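You operate a simulated robot arm through the tools that you are given. There is no shell and no other tool. Be economical: measure what you need, move in short steps, check, and stop when the job is done.

You run a simulated two-armed robot. Do the job below in one go: nothing can be reset, and whatever is moved stays where it is left.

JOB
Fetch the grey cap with a tab and set it on the top of the grey square table. Take the pale wood stick and leave it on the middle of the brown bench. Fetch the grey foam cap and set it on top of the yellow tin. Put the wooden block marked small on the top of the brown ledge. Take the milky bottle and leave it on the small black mat. Take the green mat with a post on the top of the brown table and put it away on the top of the steel bench. Fetch the brown rusty snap hook and stand it on top of the white box. Put the brown masher on the top of the beige bench away on the lid of the white bucket. Any order will do. Set down upright: grey foam cap, milky bottle, brown rusty snap hook.

Only the result counts: the job must be done as asked and must still hold three seconds after the hand-in. Knocking over, shifting, dropping, spilling or breaking anything else fails it. Lids that push on must go on centred and level and be pressed home; caps that screw on are set level and turned clockwise until they are tight.

ROBOT AND FRAMES
Two 7-joint arms with two-finger parallel grippers on one trunk, on a base that drives. Base frame: it is fixed to the floor where the robot stands at the start and does not move with it; the origin is under the middle of the robot, x ahead of it, y to its left, z up; the surface under the hand at the start is at about z = 700. Lengths are in mm, angles in degrees, forces in N, time in s.
The left shoulder is at the start at [80, 131, 947], the right one opposite. With the tool pointing down near the work surface each hand reaches from about 380 to 840 mm from the robot's upright axis, wherever it stands, measured 20 degrees to its own side. Places, roughly: brown masher (7x7x17 cm) [-5100, 4900, 900]; brown rusty snap hook (4x4x12 cm) [-5200, 3600, 800]; green mat with a post (24x10x9 cm) [-5100, 3200, 700]; grey cap with a tab [750, 0, 750]; grey foam cap (6x6x8 cm) [-5000, 1400, 900]; lid of the white bucket (20x20 cm) [1720, 1040, 540]; middle of the brown bench [-5100, 1200, 800]; milky bottle (6x6x13 cm) [-5200, 3000, 800]; pale wood stick (5x4x24 cm) [-4400, -500, 900]; small black mat (15x12 cm) [-4800, -580, 800]; top of the brown ledge [-1300, 4200, 800]; top of the grey square table [-1300, -700, 800]; top of the steel bench (84x22 cm) [-3980, 5600, 800]; white box [-5250, 3250, 750]; wooden block marked small [-5000, 1500, 1000]; yellow tin [-5000, 1250, 1000]. Payload 1.57 kg a hand.
The TCP of each hand is the grasp point between the finger pads, 30 mm short of the fingertips. In the tool frame z runs along the fingers and y along their closing line. The gripper opens to 110 mm. The fingers are 24 mm wide and 12 mm thick; the gripper's body (48 by 112 mm) begins 78 mm behind the TCP.
Orientation is told as [roll, pitch, yaw] about the base's x, y, z axes, in that order, counted from this pose: with the fingers straight down and closing along the base's y, the tool's x points along the base's -x, its y along +y and its z along -z.

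CONTROLS
- The arms move only by the tool servo_tool. It takes "left_plan", "right_plan" or both (then of equal length, played together; a hand with none holds still); each is a list of rows, each an object (a shift or turn left out is 0, a gripper value left out holds the last) with "xyz": the shift along the tool's x, y, z in units of 250 mm (1.0 is 250 mm), a list of three; "delta_rot": the turn, a rotation vector about the tool's x, y, z in units of 90 degrees (1.0 is 90 degrees), a list of three; "grip": the closure, from 0 (fully open) to 1 (shut). In form: [{"xyz": [tx, ty, tz], "delta_rot": [rx, ry, rz], "grip": grip}, ...]. A call has 1 to 8 rows; each row is the pose to reach, as a shift and turn from the pose commanded when the call began, along the tool's axes at that moment. A call with a number of a shift or a turn outside -1 to 1 is refused whole. Each row takes 0.2 s and may step no farther than 50 mm and 8.6 degrees from the row before; otherwise, or with a gripper value out of range, the whole call is refused. Where a pose cannot be reached the arm comes as near as it can. A force on the tool above 40 N (or 10 N above the force at the start of the call, whichever is more), or a blocked arm, ends the call early, and 0.2 s more pass. The fingers move at their own pace (about 108 mm/s each) and stop on an object; they squeeze with about 24 N. The grip force told is the motor's: it shows also when the fingers shut on nothing. Time passes only in rows, and 0.2 s behind the last, so rows that repeat a pose let the fingers close. It gives the time, the measured TCP pose, the force on the tool (base axes), the opening and the grip force at its end, in the units of the frame above (readings bear some noise), with the torque about the TCP (base axes, N m) and any sound that the robot's microphone picked up.
- Cameras (640 x 400 px; columns grow to the right, rows downward): "scene" is now at [-47.9, -3.7, 1428.2]; the picture's right is [-0.04, -1.00, 0.00], its down [-0.49, 0.02, -0.87] and it looks along [0.87, -0.03, -0.49] (base axes); focal length 253 px, centre (320, 200). "left" rides on the left gripper at [70, -16, -141] in its tool frame; the picture's right is [0.23, 0.97, 0.00], its down [-0.85, 0.20, -0.48] and it looks along [-0.47, 0.11, 0.88] (tool axes); focal length 222 px, centre (320, 200). "right" rides on the right gripper at [70, 16, -141] in its tool frame; the picture's right is [-0.23, 0.97, 0.00], its down [-0.86, -0.20, -0.48] and it looks along [-0.47, -0.11, 0.88] (tool axes); focal length 222 px, centre (320, 200). There is no depth. A picture from a camera that has moved, and an enlarged one, comes with that camera's place and axes in the base frame and with its lens.
- snapshot(camera): a new picture of that camera. No time passes.
- roll_base(legs): drives the robot by 1 to 6 legs, each [ahead, left, turn to the left] in mm, mm and degrees, along the robot's own axes; the way and the turn of a leg run together, so that a leg with both is an arc; at most 1500 mm and 180 degrees a leg. The arms and the cameras ride along, it lands a little off, and it stops where it bumps. It gives what a move gives.
- turn_head(pan, tilt): turns the head with the scene camera to pan (to the left, within 109 degrees either way) and tilt (down, from -29 to 69), counted from straight ahead of the robot. It gives what a move gives.
- inspect(camera, box): a new picture of the part [left, top, right, bottom] of that camera's present view, enlarged. No time passes.
- job_done(): hands the job in; it is judged then, once.

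Work in short steps. Places have to be worked out from the pictures, the camera data and where the tool is seen: move nearer, look again, correct. Check each grasp and each placing, and mend what went wrong. You have 483 turns and 238 pictures in all, those below and enlarged ones among them. Open the grippers and draw the arms clear of the work before you hand the job in, unless the task says otherwise; then end with one line.

The tools are called after ">>>" as a command line: name --argument value ..., lists and objects as JSON in quotes. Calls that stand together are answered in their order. servo_tool: Moves the arms, as the interface text tells. Its arguments: {"type":"object","properties":{"left_plan":{"type":"array"},"right_plan":{"type":"array"}},"required":[]} The other tools are called the same way: roll_base (legs) drives the base; turn_head (pan, tilt) turns the head that bears the scene camera; snapshot (camera) takes a picture; inspect (camera, box) takes an enlarged picture of a part of a camera's view; job_done () hands the job in.

At the start:

```text
t: 0.0
left_eef_pos: [665.9, 303.6, 971.6]
left_tcp_rot: [0.0, 0.0, 0.0]
left_force: [-1.0, -0.1, -0.4]
left_moment: [-0.03, -0.02, 0.0]
left_gripper_width: 110.1
left_finger_force: 0.0
right_eef_pos: [540.3, -262.9, 1008.5]
right_tcp_rot: [-0.1, 0.0, 0.0]
right_force: [-0.1, 0.8, 0.0]
right_moment: [-0.01, -0.02, 0.0]
right_gripper_width: 109.9
right_finger_force: 0.0
robot x, y, heading: [0.7, 1.8, -0.1]
head pan, tilt: [-2.0, 29.6]
```

scene: 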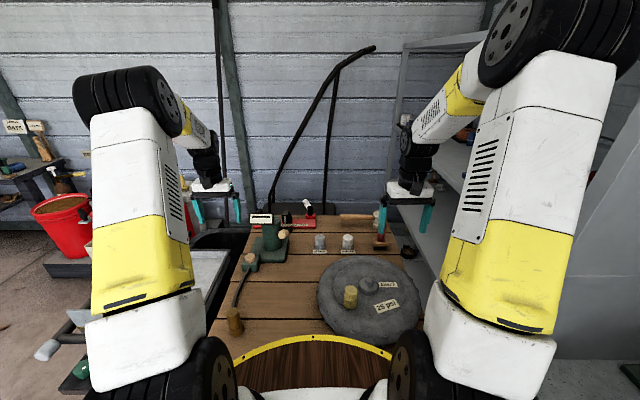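
right: 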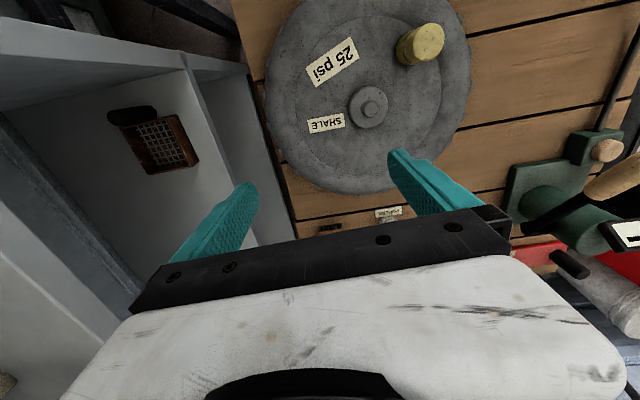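
left: 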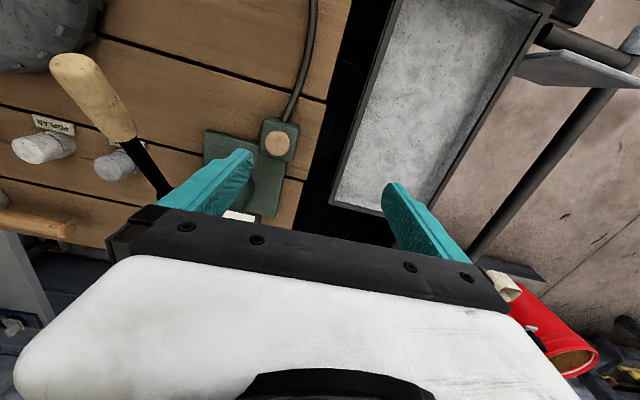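

I look closer at the table in front to find the grey cap with a tab.

>>> inspect --camera "scene" --box '[220, 180, 440, 340]'

>>> inspect --camera "left" --box '[0, 40, 320, 240]'

```text
2.50 times, centred on (330, 260) of scene
camera zoom: at [-47.9, -3.7, 1428.2], right [-0.04, -1.0, 0.0], down [-0.49, 0.02, -0.87], along [0.87, -0.03, -0.49], focal length 632 px, centre (295, 50)
```

zoom: 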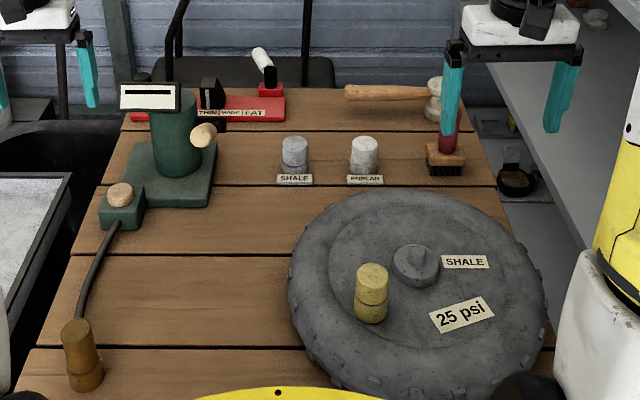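

```text
2.00 times, centred on (160, 140) of left
camera zoom: at [596.7, 288.3, 1112.2], right [-0.23, 0.97, 0.0], down [0.85, 0.2, 0.48], along [0.47, 0.11, -0.88], focal length 444 px, centre (640, 320)
```

zoom: 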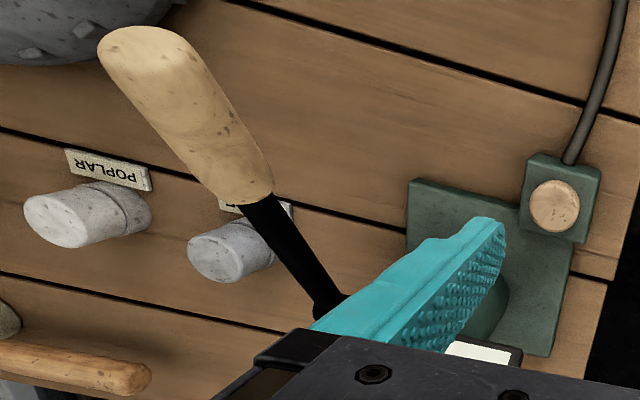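

I look closer at the disc on the tyre, likely the cap with a tab.

>>> inspect --camera "scene" --box '[340, 260, 400, 310]'

>>> inspect --camera "right" --box '[290, 20, 470, 150]'

```text
8.00 times, centred on (370, 285) of scene
camera zoom: at [-47.9, -3.7, 1428.2], right [-0.04, -1.0, 0.0], down [-0.49, 0.02, -0.87], along [0.87, -0.03, -0.49], focal length 2023 px, centre (-80, -480)
```

zoom: 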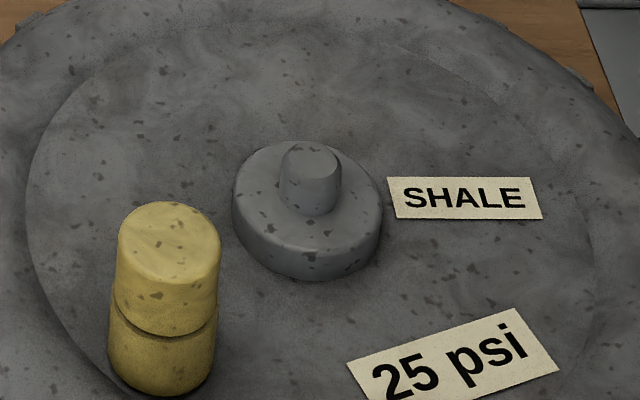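

```text
3.08 times, centred on (380, 85) of right
camera zoom: at [470.5, -246.0, 1148.0], right [0.23, 0.97, 0.0], down [0.86, -0.2, 0.48], along [0.47, -0.11, -0.88], focal length 684 px, centre (135, 554)
```

zoom: 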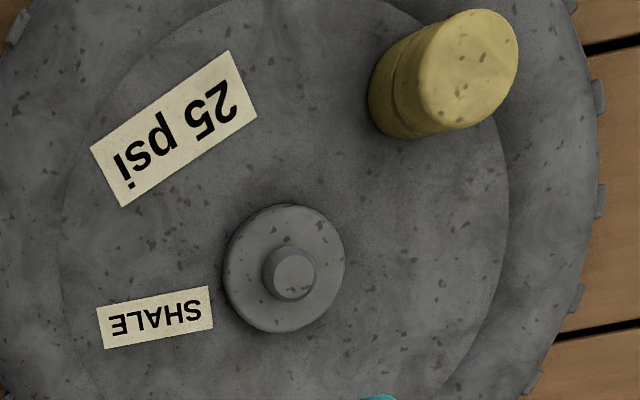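

The disc with a knob on the tyre is the cap, at roughly (526,-182,775). I move the right hand over it with a 30° yaw (away from the yellow piece) and look again.

>>> servo_tool --right_plan '[{"xyz": [0.014, 0.082, 0.108], "delta_rot": [0, 0, 0.0833]}, {"xyz": [0.028, 0.164, 0.216], "delta_rot": [0, 0, 0.1667]}, {"xyz": [0.042, 0.246, 0.324], "delta_rot": [0, 0, 0.25]}, {"xyz": [0.056, 0.328, 0.432], "delta_rot": [0, 0, 0.333]}]'

>>> snapshot --camera "right"

```text
t: 1.0
left_eef_pos: [666.1, 304.7, 969.1]
left_tcp_rot: [0.0, -0.1, 0.0]
left_force: [1.3, -0.5, 0.5]
left_moment: [0.01, -0.02, 0.02]
left_gripper_width: 110.1
left_finger_force: 0.0
right_eef_pos: [523.4, -181.7, 898.3]
right_tcp_rot: [-0.2, 0.0, -30.1]
right_force: [0.4, 0.0, -0.1]
right_moment: [0.01, -0.02, 0.01]
right_gripper_width: 109.8
right_finger_force: 0.0
robot x, y, heading: [-1.4, 1.1, -0.1]
head pan, tilt: [-2.0, 29.6]
```

```text
230 pictures are left
camera right: at [472.0, -131.1, 1038.9], right [0.69, 0.73, 0.0], down [0.64, -0.6, 0.48], along [0.35, -0.33, -0.88], focal length 222 px, centre (320, 200)
```

right: 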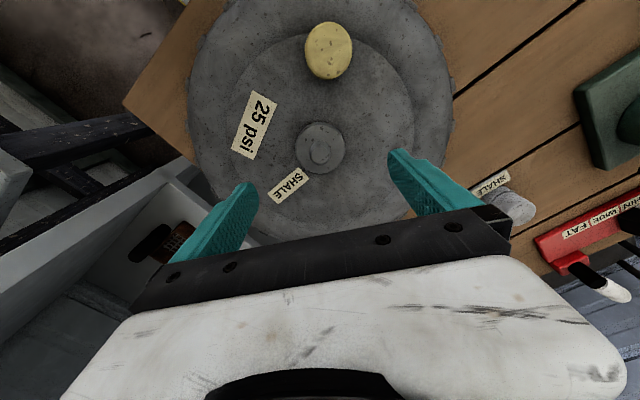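

The cap is confirmed at (526,-182). I descend until the TCP is at about z=800 and check.

>>> servo_tool --right_plan '[{"xyz": [-0.01, 0.006, 0.15]}, {"xyz": [-0.01, 0.006, 0.3]}, {"xyz": [-0.01, 0.006, 0.38]}]'

>>> snapshot --camera "right"

>>> inspect --camera "scene" --box '[310, 220, 430, 310]'

```text
t: 1.8
left_eef_pos: [666.8, 303.8, 969.8]
left_tcp_rot: [0.1, 0.0, 0.0]
left_force: [-0.2, 0.3, -0.3]
left_moment: [-0.02, -0.07, -0.01]
left_gripper_width: 110.0
left_finger_force: 0.1
right_eef_pos: [528.6, -179.7, 806.3]
right_tcp_rot: [0.1, 0.0, -30.1]
right_force: [-0.1, 0.0, -0.2]
right_moment: [0.01, 0.02, -0.05]
right_gripper_width: 110.1
right_finger_force: 0.1
robot x, y, heading: [2.1, -0.3, 0.3]
head pan, tilt: [-2.0, 29.6]
```

```text
229 pictures are left
camera right: at [476.3, -131.6, 945.3], right [0.68, 0.73, 0.0], down [0.64, -0.6, 0.48], along [0.35, -0.33, -0.88], focal length 222 px, centre (320, 200)
```

right: 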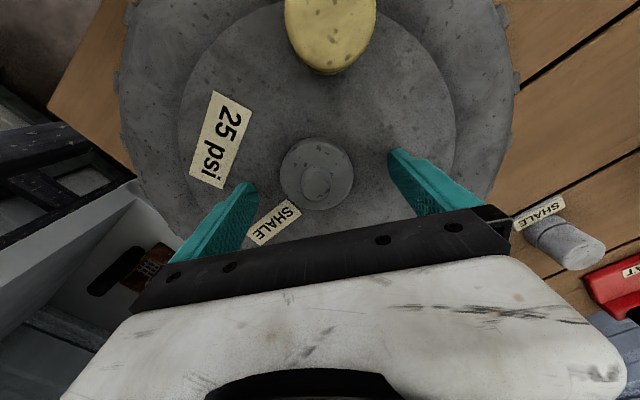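

```text
4.44 times, centred on (370, 265) of scene
camera zoom: at [-48.1, -3.6, 1428.2], right [-0.04, -1.0, 0.0], down [-0.49, 0.02, -0.87], along [0.87, -0.03, -0.49], focal length 1124 px, centre (98, -89)
```

zoom: 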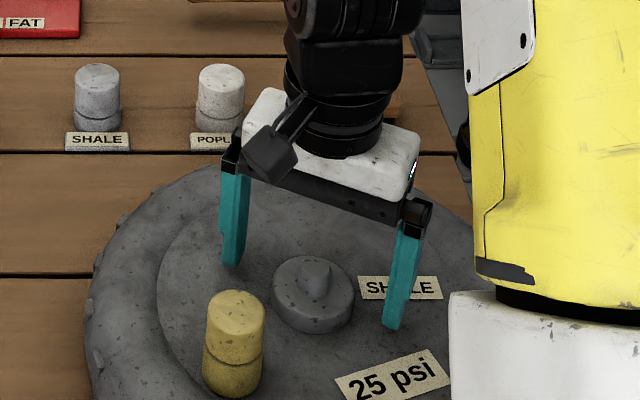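

Refined estimate of the cap: (531,-188), rim around z=745. I shift slightly and descend 30 mm, then look.

>>> servo_tool --right_plan '[{"xyz": [-0.026, -0.012, 0.06]}, {"xyz": [-0.026, -0.012, 0.12]}, {"xyz": [-0.026, -0.012, 0.12]}]'

>>> inspect --camera "scene" --box '[310, 220, 430, 310]'

>>> snapshot --camera "right"

```text
t: 2.2
left_eef_pos: [666.3, 303.2, 969.4]
left_tcp_rot: [0.0, 0.0, 0.0]
left_force: [0.7, 0.8, -0.5]
left_moment: [0.01, 0.0, 0.01]
left_gripper_width: 110.1
left_finger_force: 0.0
right_eef_pos: [529.4, -183.7, 801.4]
right_tcp_rot: [0.0, 0.1, -30.0]
right_force: [-4.0, 1.0, 10.8]
right_moment: [-0.1, 0.02, 0.05]
right_gripper_width: 109.6
right_finger_force: 0.0
robot x, y, heading: [1.0, 1.2, 0.3]
head pan, tilt: [-2.0, 29.6]
stopped in row 1 (right hand): the force on the tool passed its limit at 73 N (the readings are from after the stop); the commanded pose is now the measured one
```

```text
4.44 times, centred on (370, 265) of scene
camera zoom: at [-48.4, -3.4, 1428.2], right [-0.04, -1.0, 0.0], down [-0.49, 0.02, -0.87], along [0.87, -0.03, -0.49], focal length 1124 px, centre (98, -89)
```

zoom: 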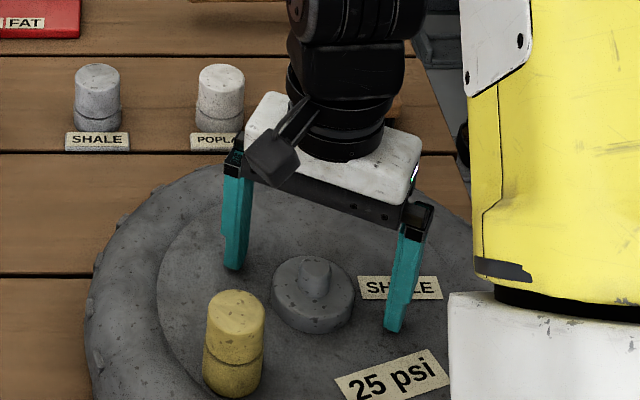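

```text
226 pictures are left
camera right: at [478.5, -133.9, 940.5], right [0.68, 0.73, 0.0], down [0.64, -0.6, 0.48], along [0.35, -0.33, -0.88], focal length 222 px, centre (320, 200)
```

right: 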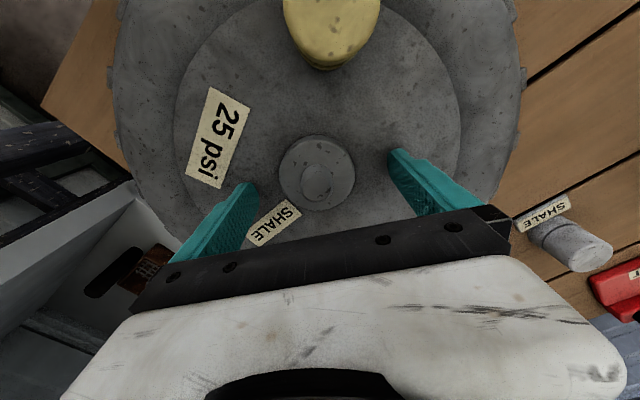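

The fingertips touch the tyre at z≈771, so its top is ~770 and the disc is around 770–790. I lift 3 mm, centre by +7 mm along tool x, and close.

>>> servo_tool --right_plan '[{"xyz": [0.0, 0, -0.016]}, {"xyz": [0.028, 0, -0.016]}, {"xyz": [0.028, 0, -0.016], "grip": 0.5}, {"xyz": [0.028, 0, -0.016], "grip": 0.7}, {"xyz": [0.028, 0, -0.016], "grip": 0.7}]'

>>> snapshot --camera "right"

```text
t: 3.4
left_eef_pos: [666.4, 303.5, 970.3]
left_tcp_rot: [0.0, 0.0, 0.0]
left_force: [0.2, 0.4, -1.2]
left_moment: [0.04, -0.01, -0.02]
left_gripper_width: 110.3
left_finger_force: 0.1
right_eef_pos: [524.8, -179.1, 802.8]
right_tcp_rot: [0.0, 0.3, -30.1]
right_force: [-2.9, -7.6, -0.9]
right_moment: [-0.29, 0.02, -0.12]
right_gripper_width: 58.9
right_finger_force: 23.8
robot x, y, heading: [-0.4, 1.8, -0.0]
head pan, tilt: [-2.0, 29.6]
```

```text
225 pictures are left
camera right: at [472.7, -131.9, 943.6], right [0.68, 0.73, 0.0], down [0.64, -0.6, 0.48], along [0.35, -0.33, -0.88], focal length 222 px, centre (320, 200)
```

right: 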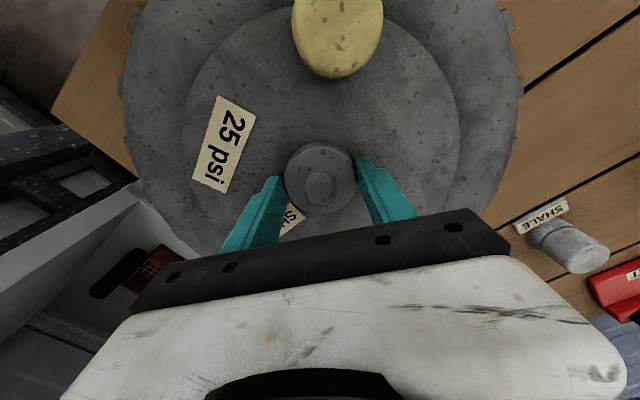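

The cap is gripped (58.9 mm). I lift it carefully and look.

>>> servo_tool --right_plan '[{"xyz": [0, 0, -0.04]}, {"xyz": [0, 0, -0.2]}, {"xyz": [0, 0, -0.4]}, {"xyz": [0, 0, -0.6]}, {"xyz": [0, 0, -0.72]}]'

>>> snapshot --camera "right"

```text
t: 4.6
left_eef_pos: [665.7, 304.4, 969.5]
left_tcp_rot: [0.0, 0.0, 0.0]
left_force: [0.4, 0.4, -0.2]
left_moment: [0.01, 0.02, 0.02]
left_gripper_width: 110.0
left_finger_force: 0.1
right_eef_pos: [524.1, -179.3, 985.8]
right_tcp_rot: [0.0, 0.1, -30.0]
right_force: [0.5, 0.4, -0.7]
right_moment: [0.01, 0.0, 0.01]
right_gripper_width: 33.1
right_finger_force: 0.1
robot x, y, heading: [-0.5, 1.3, 0.2]
head pan, tilt: [-2.0, 29.6]
```

```text
224 pictures are left
camera right: at [472.7, -131.4, 1126.5], right [0.68, 0.73, 0.0], down [0.64, -0.6, 0.48], along [0.35, -0.33, -0.88], focal length 222 px, centre (320, 200)
```

right: 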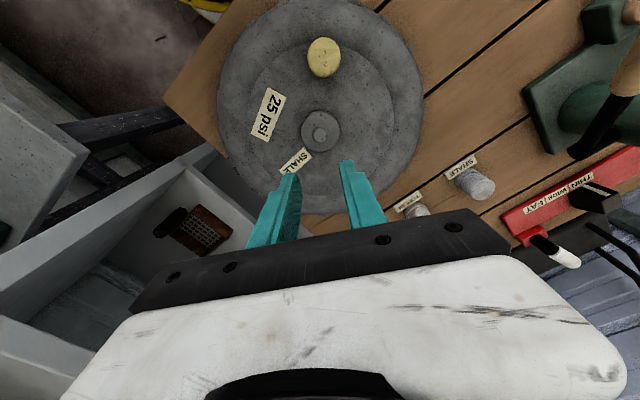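

The cap did not come: it slipped, so the disc seems fixed to the tyre. The grey cylinder with a "SHALE" tag near (828,-33) fits the listed rough place better; I inspect it.

>>> inspect --camera "scene" --box '[300, 210, 380, 260]'

>>> inspect --camera "left" --box '[0, 100, 160, 200]'

>>> inspect --camera "scene" --box '[230, 180, 430, 305]'

```text
8.00 times, centred on (340, 235) of scene
camera zoom: at [-47.7, -3.7, 1428.2], right [-0.04, -1.0, 0.0], down [-0.49, 0.02, -0.87], along [0.87, -0.03, -0.49], focal length 2023 px, centre (160, -80)
```

zoom: 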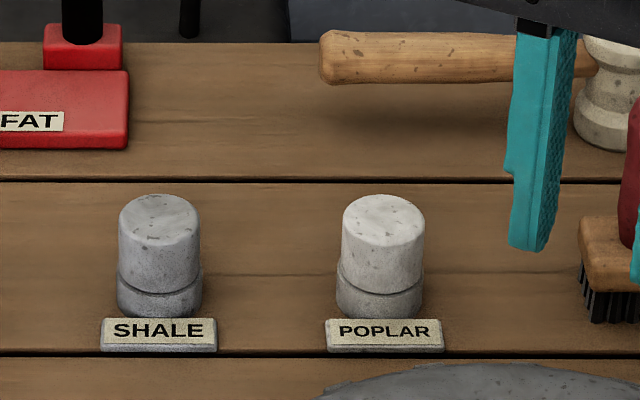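

```text
4.00 times, centred on (80, 150) of left
camera zoom: at [597.0, 288.1, 1111.9], right [-0.23, 0.97, 0.0], down [0.86, 0.2, 0.48], along [0.47, 0.11, -0.88], focal length 888 px, centre (1280, 400)
```

zoom: 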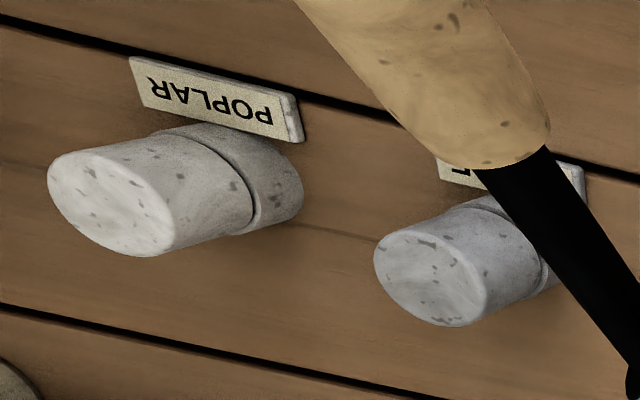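

```text
3.20 times, centred on (330, 242) of scene
camera zoom: at [-47.7, -3.7, 1428.2], right [-0.04, -1.0, 0.0], down [-0.49, 0.02, -0.87], along [0.87, -0.03, -0.49], focal length 809 px, centre (288, 64)
```

zoom: 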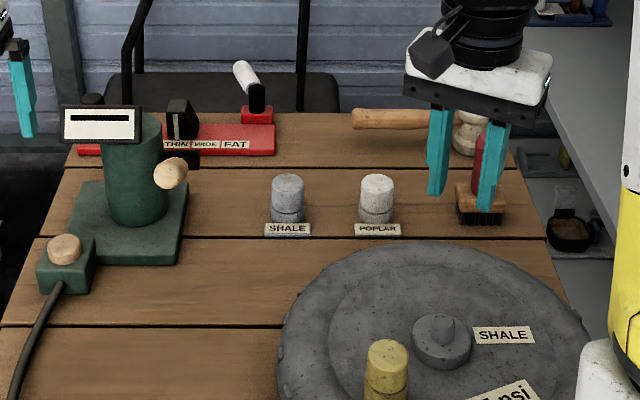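

I take the SHALE-tagged grey cylinder (cap with tag) as the target, near (822,-34,725). I bring the right hand towards it, with yaw back to 0 and the gripper open.

>>> servo_tool --right_plan '[{"xyz": [-0.082, 0.124, 0.07], "delta_rot": [0, 0, -0.0555], "grip": 0}, {"xyz": [-0.164, 0.249, 0.141], "delta_rot": [0, 0, -0.111]}, {"xyz": [-0.246, 0.373, 0.212], "delta_rot": [0, 0, -0.1665]}, {"xyz": [-0.329, 0.497, 0.283], "delta_rot": [0, 0, -0.222]}, {"xyz": [-0.411, 0.622, 0.353], "delta_rot": [0, 0, -0.2775]}, {"xyz": [-0.493, 0.746, 0.424], "delta_rot": [0, 0, -0.333]}]'

>>> snapshot --camera "right"

```text
t: 6.0
left_eef_pos: [666.4, 305.0, 969.9]
left_tcp_rot: [0.0, 0.1, 0.1]
left_force: [-0.3, -0.1, 1.3]
left_moment: [0.04, -0.01, 0.01]
left_gripper_width: 110.1
left_finger_force: 0.0
right_eef_pos: [723.2, -79.0, 876.3]
right_tcp_rot: [0.2, 0.2, 0.0]
right_force: [-0.2, 0.5, 0.2]
right_moment: [-0.02, -0.01, 0.0]
right_gripper_width: 110.2
right_finger_force: 0.1
robot x, y, heading: [3.5, 2.9, 0.2]
head pan, tilt: [-2.0, 29.6]
```

```text
220 pictures are left
camera right: at [653.4, -63.1, 1017.0], right [0.23, 0.97, 0.0], down [0.86, -0.2, 0.48], along [0.46, -0.11, -0.88], focal length 222 px, centre (320, 200)
```

right: 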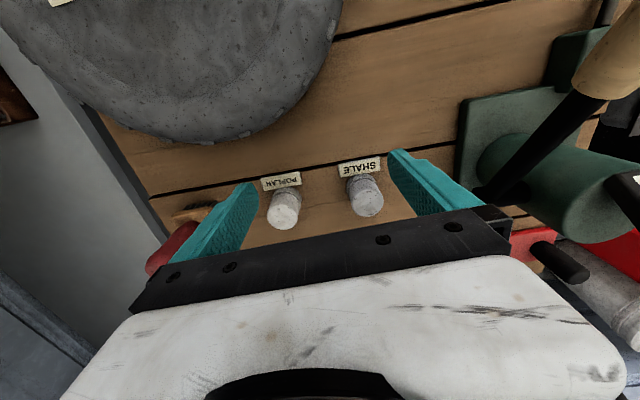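

The SHALE piece sits at about (815,-32). I move above it with the tips at z≈775.

>>> servo_tool --right_plan '[{"xyz": [-0.124, 0.064, 0.06]}, {"xyz": [-0.248, 0.128, 0.13]}, {"xyz": [-0.364, 0.19, 0.2]}, {"xyz": [-0.364, 0.19, 0.28]}]'

>>> snapshot --camera "right"

>>> inspect --camera "scene" --box '[270, 180, 390, 255]'

```text
t: 7.0
left_eef_pos: [666.6, 304.9, 969.6]
left_tcp_rot: [0.0, 0.0, 0.0]
left_force: [-0.2, -0.5, -0.1]
left_moment: [0.02, -0.02, -0.05]
left_gripper_width: 110.0
left_finger_force: 0.1
right_eef_pos: [810.9, -31.8, 806.6]
right_tcp_rot: [0.1, 0.2, -0.1]
right_force: [-0.2, -0.5, 0.0]
right_moment: [0.01, 0.0, 0.0]
right_gripper_width: 109.9
right_finger_force: 0.1
right hand out of reach, approached as far as the arm can: row 3, 4
robot x, y, heading: [0.2, -1.2, -0.0]
head pan, tilt: [-2.0, 29.6]
```

```text
219 pictures are left
camera right: at [742.7, -15.5, 947.4], right [0.23, 0.97, 0.0], down [0.86, -0.2, 0.48], along [0.46, -0.11, -0.88], focal length 222 px, centre (320, 200)
```

right: 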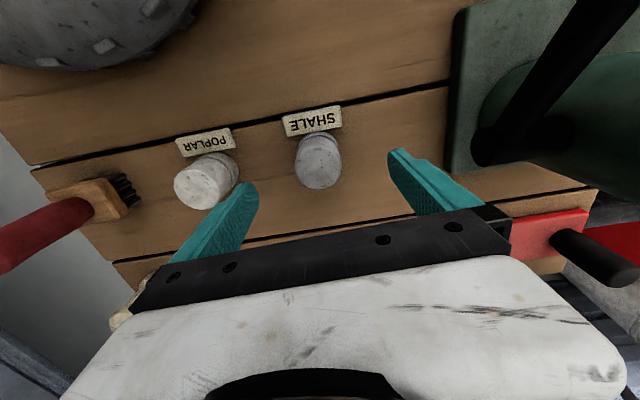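

```text
5.33 times, centred on (330, 218) of scene
camera zoom: at [-48.1, -3.7, 1428.2], right [-0.04, -1.0, 0.0], down [-0.49, 0.02, -0.87], along [0.87, -0.03, -0.49], focal length 1349 px, centre (267, 107)
```

zoom: 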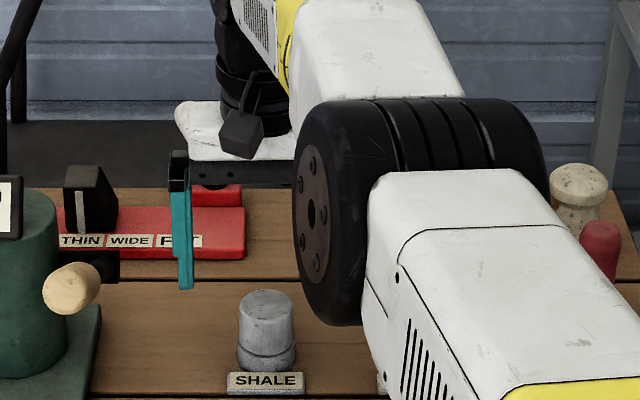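

The arm is at its reach limit here; I tilt the hand 15° forward (wrist nearer) to gain reach, lowering a little.

>>> servo_tool --right_plan '[{"xyz": [0, -0.004, 0], "delta_rot": [0, -0.0833, 0]}, {"xyz": [0, -0.004, 0.04], "delta_rot": [0, -0.1667, 0]}, {"xyz": [0, -0.004, 0.08], "delta_rot": [0, -0.1667, 0]}]'

```text
t: 7.8
left_eef_pos: [668.4, 303.4, 969.1]
left_tcp_rot: [0.0, 0.0, -0.2]
left_force: [0.0, -0.3, 0.7]
left_moment: [0.01, 0.01, -0.01]
left_gripper_width: 110.0
left_finger_force: 0.1
right_eef_pos: [811.7, -34.0, 787.2]
right_tcp_rot: [0.1, -15.0, -0.2]
right_force: [0.0, 0.1, -0.2]
right_moment: [0.0, 0.02, -0.02]
right_gripper_width: 109.9
right_finger_force: 0.0
robot x, y, heading: [1.2, -0.7, 0.1]
head pan, tilt: [-2.0, 29.6]
```

Reachable now. I descend vertically to TCP z≈745 and check.

>>> servo_tool --right_plan '[{"xyz": [0.018, 0, 0.082]}, {"xyz": [0.036, 0, 0.164]}, {"xyz": [0.036, 0, 0.164]}]'

>>> snapshot --camera "right"

```text
t: 8.6
left_eef_pos: [666.1, 304.9, 969.1]
left_tcp_rot: [0.0, -0.1, 0.0]
left_force: [-0.1, 0.2, -0.1]
left_moment: [-0.01, 0.01, 0.0]
left_gripper_width: 109.9
left_finger_force: 0.1
right_eef_pos: [814.6, -34.8, 745.2]
right_tcp_rot: [0.1, -14.9, 0.0]
right_force: [0.0, 0.0, -0.3]
right_moment: [-0.01, 0.01, 0.03]
right_gripper_width: 110.0
right_finger_force: 0.1
robot x, y, heading: [-0.2, -1.8, 0.2]
head pan, tilt: [-2.0, 29.6]
```

```text
217 pictures are left
camera right: at [710.2, -18.2, 862.6], right [0.22, 0.97, 0.06], down [0.7, -0.2, 0.68], along [0.68, -0.11, -0.73], focal length 222 px, centre (320, 200)
```

right: 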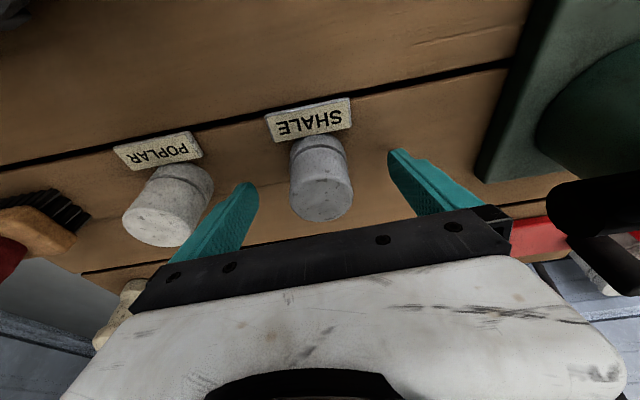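

Aligned between the fingers. I close on it.

>>> servo_tool --right_plan '[{"grip": 0.45}, {"grip": 0.6}, {"grip": 1}, {"grip": 1}]'

>>> snapshot --camera "right"

```text
t: 9.6
left_eef_pos: [667.4, 304.5, 969.4]
left_tcp_rot: [0.0, 0.0, 0.0]
left_force: [0.2, 0.4, -0.1]
left_moment: [0.02, -0.01, -0.02]
left_gripper_width: 110.3
left_finger_force: 0.1
right_eef_pos: [814.3, -34.8, 744.9]
right_tcp_rot: [0.1, -14.9, 0.0]
right_force: [-0.9, 0.2, 0.3]
right_moment: [-0.03, 0.05, 0.0]
right_gripper_width: 42.9
right_finger_force: 24.4
robot x, y, heading: [-1.3, -3.4, -0.1]
head pan, tilt: [-2.0, 29.6]
```

```text
216 pictures are left
camera right: at [710.3, -18.1, 862.9], right [0.22, 0.97, 0.06], down [0.7, -0.2, 0.68], along [0.68, -0.11, -0.73], focal length 222 px, centre (320, 200)
```

right: 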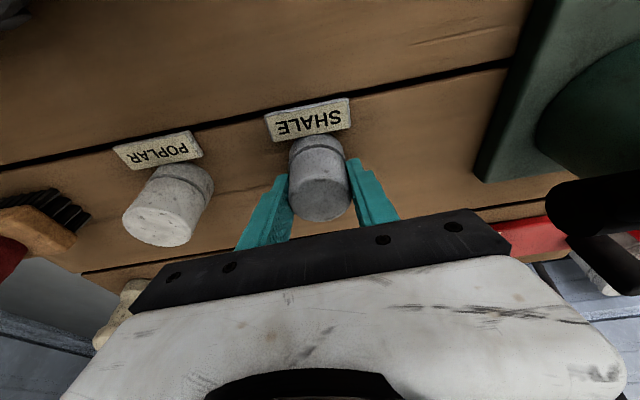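

Gripped at 42.9 mm. I lift 45 mm and see whether it (and its tag) comes.

>>> servo_tool --right_plan '[{"xyz": [-0.01, 0, -0.04]}, {"xyz": [-0.03, 0, -0.11]}, {"xyz": [-0.047, 0, -0.175]}]'

>>> snapshot --camera "right"

```text
t: 10.4
left_eef_pos: [666.5, 305.2, 968.9]
left_tcp_rot: [-0.1, 0.0, 0.0]
left_force: [-0.1, 0.6, 0.9]
left_moment: [-0.02, -0.01, 0.02]
left_gripper_width: 110.3
left_finger_force: 0.1
right_eef_pos: [813.8, -33.0, 789.5]
right_tcp_rot: [0.1, -15.0, 0.0]
right_force: [0.6, 0.2, -1.0]
right_moment: [0.0, 0.02, 0.0]
right_gripper_width: 43.4
right_finger_force: 24.7
robot x, y, heading: [1.5, 1.7, -0.1]
head pan, tilt: [-2.0, 29.6]
```

```text
215 pictures are left
camera right: at [710.6, -17.9, 908.0], right [0.22, 0.97, 0.06], down [0.7, -0.2, 0.68], along [0.68, -0.11, -0.73], focal length 222 px, centre (320, 200)
```

right: 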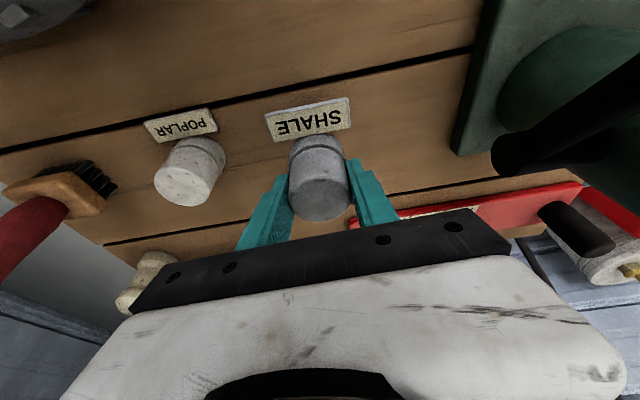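

The tag came along with it – it is the cap with a tab. I raise it and draw the arm back.

>>> servo_tool --right_plan '[{"xyz": [-0.05, 0, -0.185]}, {"xyz": [-0.099, 0, -0.37]}, {"xyz": [-0.149, 0, -0.556]}, {"xyz": [-0.002, -0.112, -0.595]}, {"xyz": [0.145, -0.224, -0.635]}, {"xyz": [0.291, -0.336, -0.674]}, {"xyz": [0.438, -0.448, -0.714]}, {"xyz": [0.585, -0.56, -0.753]}]'

```text
t: 12.2
left_eef_pos: [667.4, 305.0, 969.1]
left_tcp_rot: [0.0, -0.1, 0.0]
left_force: [0.5, -0.2, -0.6]
left_moment: [-0.04, 0.01, -0.05]
left_gripper_width: 110.0
left_finger_force: 0.1
right_eef_pos: [620.9, -174.9, 936.4]
right_tcp_rot: [0.0, -14.9, 0.0]
right_force: [0.1, -0.4, -0.7]
right_moment: [-0.05, 0.0, -0.01]
right_gripper_width: 43.1
right_finger_force: 23.8
robot x, y, heading: [2.7, -0.2, 0.3]
head pan, tilt: [-2.0, 29.6]
```

I bring both arms in for travel.

>>> servo_tool --right_plan '[{"xyz": [0.127, -0.072, -0.084], "delta_rot": [0, 0.0333, 0]}, {"xyz": [0.254, -0.144, -0.167], "delta_rot": [0, 0.0667, 0]}, {"xyz": [0.38, -0.216, -0.25], "delta_rot": [0, 0.1, 0]}, {"xyz": [0.507, -0.288, -0.334], "delta_rot": [0, 0.1333, 0]}, {"xyz": [0.634, -0.36, -0.418], "delta_rot": [0, 0.1667, 0]}]' --left_plan '[{"xyz": [0.19, -0.035, -0.024]}, {"xyz": [0.379, -0.07, -0.048]}, {"xyz": [0.569, -0.105, -0.072]}, {"xyz": [0.758, -0.14, -0.096]}, {"xyz": [0.948, -0.176, -0.12]}]'

>>> turn_head --pan 100 --tilt 15

>>> snapshot --camera "scene"

>>> turn_head --pan -105 --tilt 15

>>> snapshot --camera "scene"

```text
t: 13.4
left_eef_pos: [430.2, 258.6, 999.0]
left_tcp_rot: [0.1, 0.0, 0.0]
left_force: [0.4, -0.5, -0.5]
left_moment: [0.0, 0.03, 0.01]
left_gripper_width: 109.9
left_finger_force: 0.0
right_eef_pos: [444.2, -263.7, 996.5]
right_tcp_rot: [0.1, 0.2, 0.1]
right_force: [-0.1, 0.2, -1.6]
right_moment: [-0.01, 0.06, 0.0]
right_gripper_width: 43.3
right_finger_force: 23.8
robot x, y, heading: [2.1, 1.1, 0.2]
head pan, tilt: [-2.0, 29.6]
```

```text
t: 15.2
left_eef_pos: [431.4, 257.5, 998.2]
left_tcp_rot: [0.1, 0.1, 0.0]
left_force: [-0.3, 0.2, 0.8]
left_moment: [-0.02, -0.05, -0.01]
left_gripper_width: 110.3
left_finger_force: 0.2
right_eef_pos: [443.3, -263.4, 996.1]
right_tcp_rot: [0.1, 0.2, 0.0]
right_force: [-0.2, -0.1, -0.2]
right_moment: [0.02, -0.04, -0.03]
right_gripper_width: 43.8
right_finger_force: 24.3
robot x, y, heading: [4.9, -2.3, 0.0]
head pan, tilt: [100.0, 15.0]
```

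```text
214 pictures are left
camera scene: at [-154.7, 91.5, 1451.7], right [0.98, 0.17, 0.0], down [0.04, -0.26, -0.97], along [-0.17, 0.95, -0.26], focal length 253 px, centre (320, 200)
```

scene: 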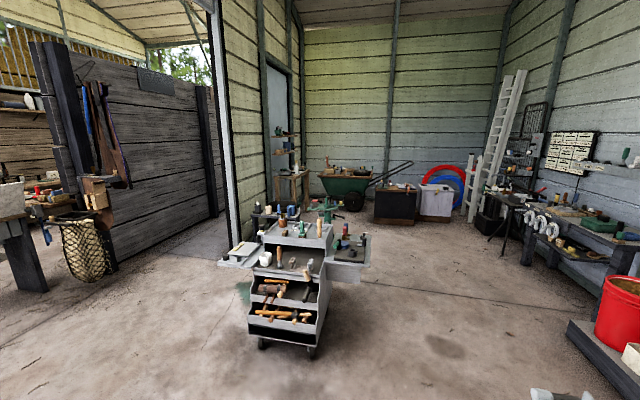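

```text
t: 18.1
left_eef_pos: [431.6, 259.4, 999.7]
left_tcp_rot: [0.0, 0.0, 0.0]
left_force: [-0.3, -0.3, 0.2]
left_moment: [0.02, 0.0, 0.0]
left_gripper_width: 110.0
left_finger_force: 0.0
right_eef_pos: [442.9, -261.6, 996.3]
right_tcp_rot: [0.1, 0.1, -0.1]
right_force: [-0.1, 0.4, -1.0]
right_moment: [0.01, 0.0, 0.02]
right_gripper_width: 43.2
right_finger_force: 24.3
robot x, y, heading: [2.0, -1.8, -0.1]
head pan, tilt: [-105.0, 15.0]
```

```text
213 pictures are left
camera scene: at [-162.7, -90.7, 1451.7], right [-0.97, 0.26, 0.0], down [0.07, 0.25, -0.97], along [-0.25, -0.93, -0.26], focal length 253 px, centre (320, 200)
```

scene: 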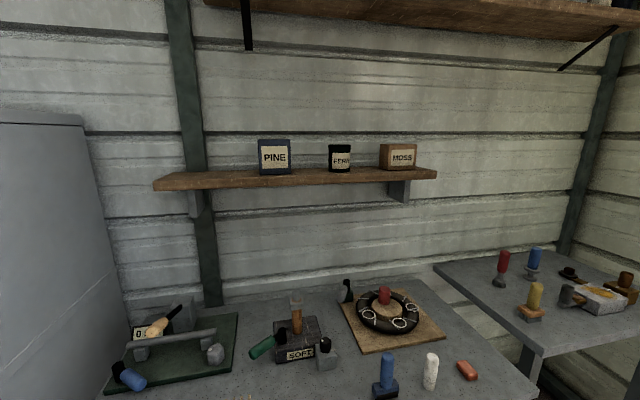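

The grey square table appears at right-behind, front edge about y≈-500. I back up 300 mm, turn right 90°, and look around.

>>> roll_base --legs '[[-300, 100, 0], [0, 0, -90]]'

>>> turn_head --pan -50 --tilt 20

>>> snapshot --camera "scene"

>>> turn_head --pan -105 --tilt 15

>>> snapshot --camera "scene"

```text
t: 24.1
left_eef_pos: [-50.6, -337.7, 999.2]
left_tcp_rot: [0.0, 0.0, -91.4]
left_force: [0.6, 0.0, -0.2]
left_moment: [-0.01, 0.0, 0.02]
left_gripper_width: 109.9
left_finger_force: 0.0
right_eef_pos: [-574.3, -338.6, 996.0]
right_tcp_rot: [0.1, 0.0, -91.5]
right_force: [-0.3, 0.0, -1.4]
right_moment: [0.0, 0.04, -0.01]
right_gripper_width: 43.4
right_finger_force: 23.5
robot x, y, heading: [-302.1, 97.8, -91.2]
head pan, tilt: [-105.0, 15.0]
```

```text
t: 25.4
left_eef_pos: [-51.7, -337.8, 999.2]
left_tcp_rot: [0.0, 0.0, -91.5]
left_force: [-0.3, 0.2, 0.2]
left_moment: [-0.02, 0.02, -0.05]
left_gripper_width: 110.1
left_finger_force: 0.0
right_eef_pos: [-574.4, -337.7, 996.2]
right_tcp_rot: [0.0, 0.2, -91.5]
right_force: [0.3, 0.5, -0.7]
right_moment: [0.0, 0.03, 0.03]
right_gripper_width: 43.3
right_finger_force: 23.4
robot x, y, heading: [-300.3, 101.3, -91.4]
head pan, tilt: [-50.0, 20.0]
```

```text
212 pictures are left
camera scene: at [-367.6, 180.5, 1443.6], right [-0.62, 0.78, 0.0], down [0.27, 0.21, -0.94], along [-0.74, -0.58, -0.34], focal length 253 px, centre (320, 200)
```

scene: 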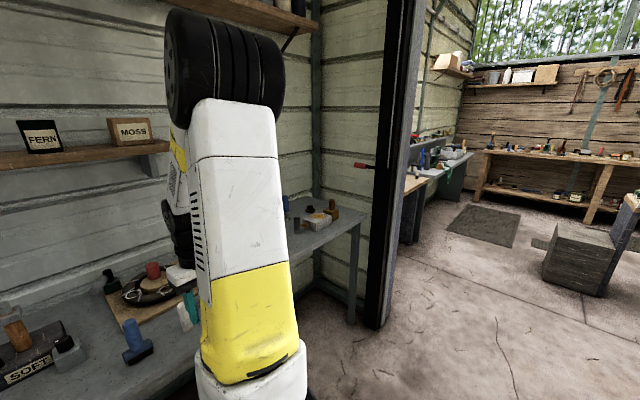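

```text
t: 26.6
left_eef_pos: [-51.7, -337.6, 998.4]
left_tcp_rot: [0.0, 0.0, -91.6]
left_force: [0.1, 1.1, -0.2]
left_moment: [0.01, 0.02, -0.02]
left_gripper_width: 110.0
left_finger_force: 0.0
right_eef_pos: [-573.8, -337.2, 995.0]
right_tcp_rot: [0.1, 0.0, -91.6]
right_force: [0.6, -0.9, -1.3]
right_moment: [-0.04, 0.05, 0.03]
right_gripper_width: 43.1
right_finger_force: 23.6
robot x, y, heading: [-300.1, 103.6, -91.4]
head pan, tilt: [-105.0, 15.0]
```

```text
211 pictures are left
camera scene: at [-384.2, 264.8, 1451.7], right [0.28, 0.96, 0.0], down [0.25, -0.07, -0.97], along [-0.93, 0.27, -0.26], focal length 253 px, centre (320, 200)
```

scene: 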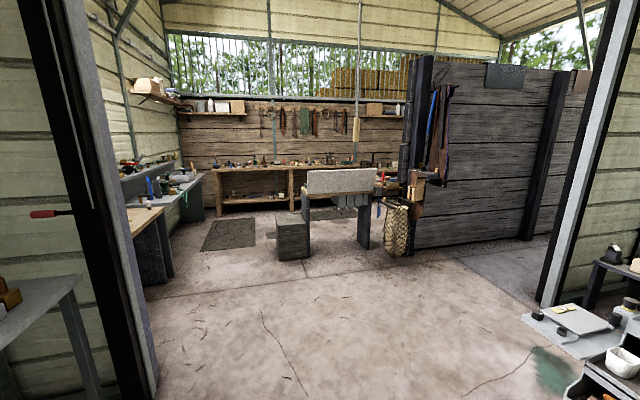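

Floor is clear. I move sideways 1000 mm to stand before the grey square table, and look at it.

>>> roll_base --legs '[[30, -960, 1.4]]'

>>> turn_head --pan 0 --tilt 40

>>> snapshot --camera "scene"

>>> snapshot --camera "right"

```text
t: 31.6
left_eef_pos: [-1010.4, -344.4, 998.6]
left_tcp_rot: [0.0, 0.0, -90.8]
left_force: [0.5, 0.1, 0.5]
left_moment: [0.04, -0.01, 0.02]
left_gripper_width: 110.3
left_finger_force: 0.0
right_eef_pos: [-1533.8, -351.7, 995.7]
right_tcp_rot: [0.2, 0.2, -90.9]
right_force: [-0.8, -0.1, -0.7]
right_moment: [0.0, 0.01, -0.03]
right_gripper_width: 43.1
right_finger_force: 24.1
robot x, y, heading: [-1261.5, 88.2, -90.8]
head pan, tilt: [-105.0, 15.0]
```

```text
t: 33.5
left_eef_pos: [-1010.1, -345.2, 998.9]
left_tcp_rot: [0.0, 0.0, -90.8]
left_force: [0.1, -1.3, 0.1]
left_moment: [0.0, 0.0, 0.01]
left_gripper_width: 110.0
left_finger_force: 0.1
right_eef_pos: [-1534.2, -350.8, 996.5]
right_tcp_rot: [0.1, 0.1, -90.8]
right_force: [0.1, -0.4, -0.6]
right_moment: [-0.04, 0.02, 0.04]
right_gripper_width: 42.9
right_finger_force: 24.6
robot x, y, heading: [-1263.9, 85.9, -90.9]
head pan, tilt: [0.0, 40.0]
```

```text
210 pictures are left
camera scene: at [-1261.2, 142.6, 1412.2], right [-1.0, 0.01, 0.0], down [0.01, 0.64, -0.77], along [-0.01, -0.77, -0.64], focal length 253 px, centre (320, 200)
```

scene: 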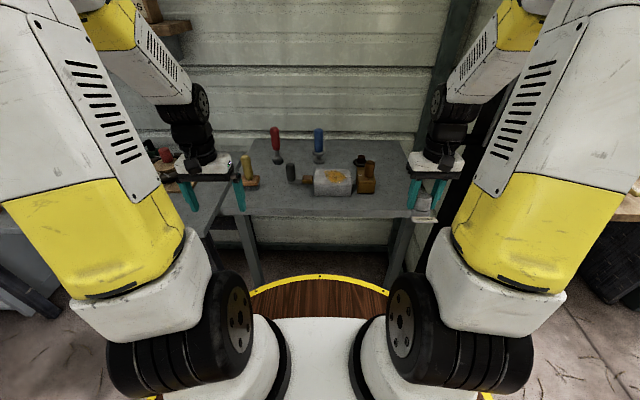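

```text
209 pictures are left
camera right: at [-1515.3, -282.8, 1136.3], right [0.97, -0.24, 0.0], down [-0.21, -0.85, 0.48], along [-0.11, -0.46, -0.88], focal length 222 px, centre (320, 200)
```

right: 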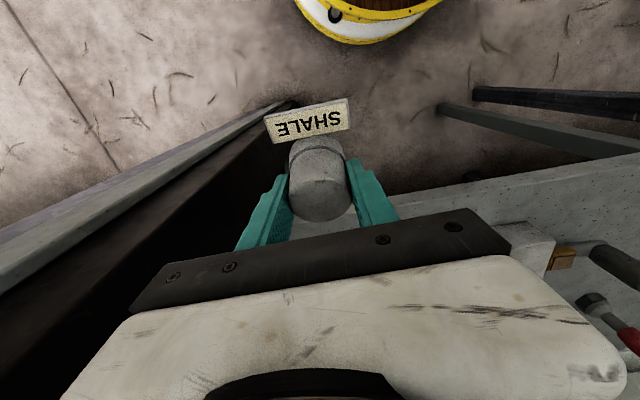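

The table's front strip is free. I carry the cap toward (-1240,-560), tilting back to the -15° pitch at which it was gripped.

>>> servo_tool --right_plan '[{"xyz": [-0.093, 0.136, 0.0], "delta_rot": [0, -0.0238, 0]}, {"xyz": [-0.186, 0.271, 0.0], "delta_rot": [0, -0.0476, 0]}, {"xyz": [-0.279, 0.407, 0.02], "delta_rot": [0, -0.0714, 0]}, {"xyz": [-0.371, 0.543, 0.06], "delta_rot": [0, -0.0952, 0]}, {"xyz": [-0.464, 0.679, 0.1], "delta_rot": [0, -0.119, 0]}, {"xyz": [-0.557, 0.814, 0.15], "delta_rot": [0, -0.143, 0]}, {"xyz": [-0.65, 0.95, 0.2], "delta_rot": [0, -0.1667, 0]}]'

>>> inspect --camera "scene" --box '[230, 120, 430, 245]'

>>> snapshot --camera "right"

```text
t: 35.1
left_eef_pos: [-1011.3, -344.2, 998.8]
left_tcp_rot: [0.0, 0.0, -90.8]
left_force: [-0.6, 1.3, -0.2]
left_moment: [0.0, -0.06, -0.01]
left_gripper_width: 109.8
left_finger_force: 0.1
right_eef_pos: [-1297.3, -516.4, 948.5]
right_tcp_rot: [0.0, -15.0, -90.8]
right_force: [-0.4, 0.7, -1.0]
right_moment: [0.0, -0.03, 0.01]
right_gripper_width: 43.0
right_finger_force: 23.8
robot x, y, heading: [-1265.4, 89.9, -91.0]
head pan, tilt: [0.0, 40.0]
```

```text
3.20 times, centred on (330, 182) of scene
camera zoom: at [-1261.5, 142.8, 1412.1], right [-1.0, 0.01, 0.0], down [0.01, 0.64, -0.77], along [-0.01, -0.77, -0.64], focal length 809 px, centre (288, 256)
```

zoom: 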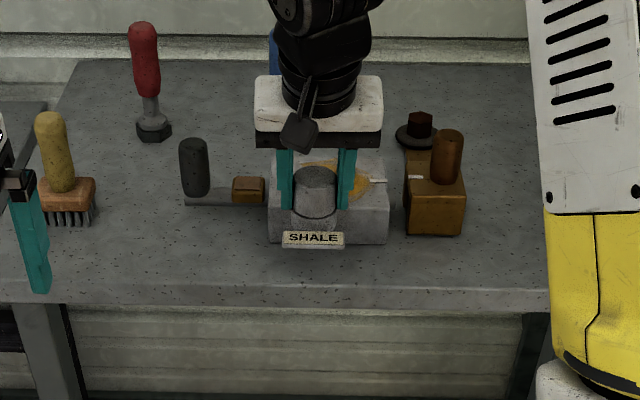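

```text
207 pictures are left
camera right: at [-1280.2, -412.8, 1066.3], right [0.97, -0.23, 0.06], down [-0.21, -0.7, 0.68], along [-0.12, -0.68, -0.73], focal length 222 px, centre (320, 200)
```

right: 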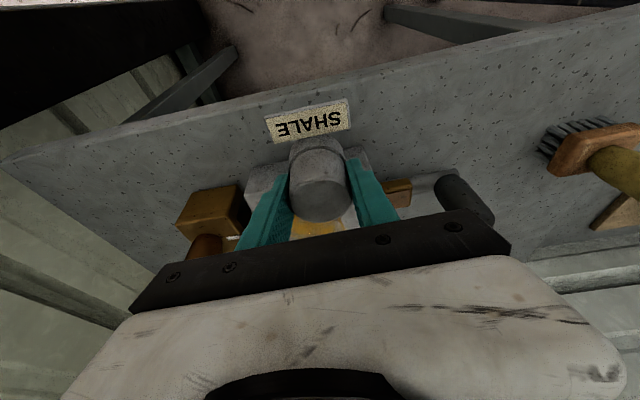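

Free spot: about (-1165,-605), left of the grey block. I move there and lower to TCP z≈888.

>>> servo_tool --right_plan '[{"xyz": [-0.068, 0.133, 0.08]}, {"xyz": [-0.137, 0.266, 0.161]}, {"xyz": [-0.205, 0.399, 0.242]}, {"xyz": [-0.274, 0.532, 0.322]}]'

>>> inspect --camera "scene" --box '[230, 120, 430, 245]'

>>> snapshot --camera "right"

```text
t: 35.6
left_eef_pos: [-1011.0, -343.5, 999.3]
left_tcp_rot: [0.0, 0.0, -90.7]
left_force: [-0.4, 0.5, -0.3]
left_moment: [-0.03, -0.01, 0.01]
left_gripper_width: 109.9
left_finger_force: 0.0
right_eef_pos: [-1251.6, -543.7, 932.9]
right_tcp_rot: [-0.2, -14.7, -90.9]
right_force: [2.1, 24.4, 28.6]
right_moment: [0.7, 0.74, -0.22]
right_gripper_width: 43.2
right_finger_force: 23.6
robot x, y, heading: [-1266.1, 88.2, -91.2]
head pan, tilt: [0.0, 40.0]
stopped in row 2 (right hand): the force on the tool passed its limit at 229 N (the readings are from after the stop); the commanded pose is now the measured one
```

```text
3.20 times, centred on (330, 182) of scene
camera zoom: at [-1261.3, 145.4, 1412.1], right [-1.0, 0.01, 0.0], down [0.01, 0.64, -0.77], along [-0.01, -0.77, -0.64], focal length 809 px, centre (288, 256)
```

zoom: 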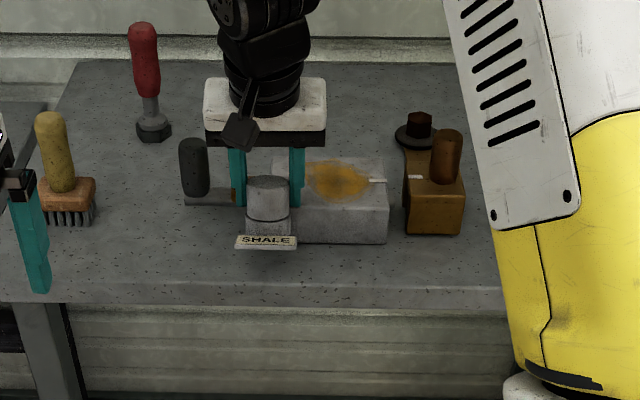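

```text
205 pictures are left
camera right: at [-1233.0, -440.5, 1050.5], right [0.97, -0.24, 0.05], down [-0.21, -0.7, 0.68], along [-0.12, -0.67, -0.73], focal length 222 px, centre (320, 200)
```

right: 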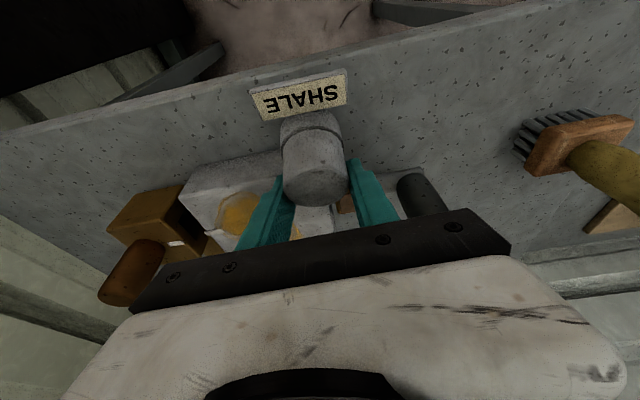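

The cap bumped the grey block's front edge and tilted a bit in the grip; the block appears unmoved. I go up 40 mm, then sideways to the free spot.

>>> servo_tool --right_plan '[{"xyz": [-0.041, 0, -0.155]}, {"xyz": [-0.041, 0.15, -0.155]}, {"xyz": [-0.041, 0.34, -0.155]}, {"xyz": [-0.12, 0.36, -0.13]}, {"xyz": [-0.2, 0.36, -0.11]}]'

>>> inspect --camera "scene" --box '[230, 120, 430, 245]'

>>> snapshot --camera "right"

```text
t: 36.8
left_eef_pos: [-1010.0, -344.6, 998.1]
left_tcp_rot: [0.0, 0.0, -90.9]
left_force: [0.9, 0.5, 0.3]
left_moment: [-0.02, 0.0, 0.0]
left_gripper_width: 109.8
left_finger_force: 0.0
right_eef_pos: [-1163.3, -585.9, 967.2]
right_tcp_rot: [-0.4, -14.4, -91.1]
right_force: [-2.1, 14.9, -0.8]
right_moment: [0.35, 0.0, -0.19]
right_gripper_width: 42.9
right_finger_force: 24.0
robot x, y, heading: [-1262.2, 84.8, -90.7]
head pan, tilt: [0.0, 40.0]
```

```text
3.20 times, centred on (330, 182) of scene
camera zoom: at [-1261.3, 143.9, 1412.1], right [-1.0, 0.01, 0.0], down [0.01, 0.64, -0.77], along [-0.01, -0.77, -0.64], focal length 809 px, centre (288, 256)
```

zoom: 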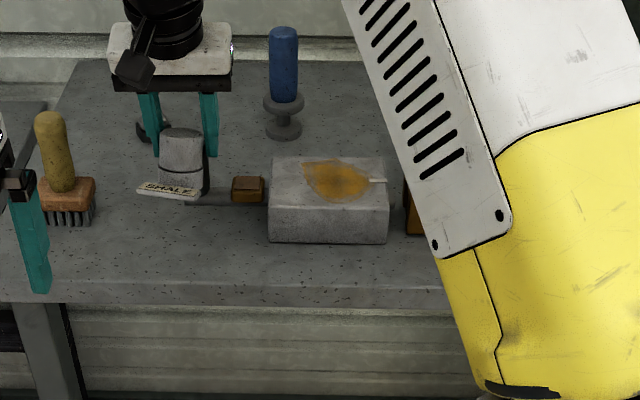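

```text
203 pictures are left
camera right: at [-1145.2, -483.9, 1085.6], right [0.97, -0.24, 0.05], down [-0.21, -0.7, 0.68], along [-0.13, -0.67, -0.73], focal length 222 px, centre (320, 200)
```

right: 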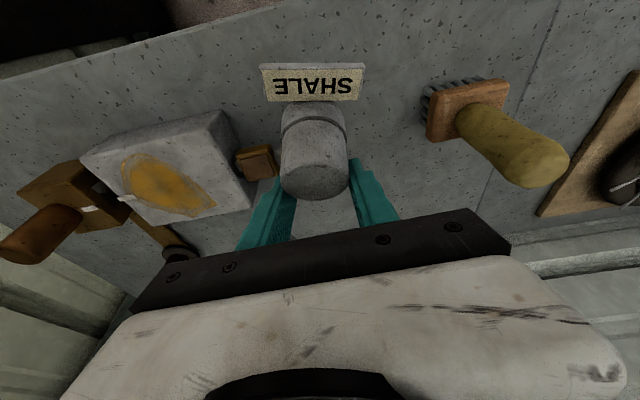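

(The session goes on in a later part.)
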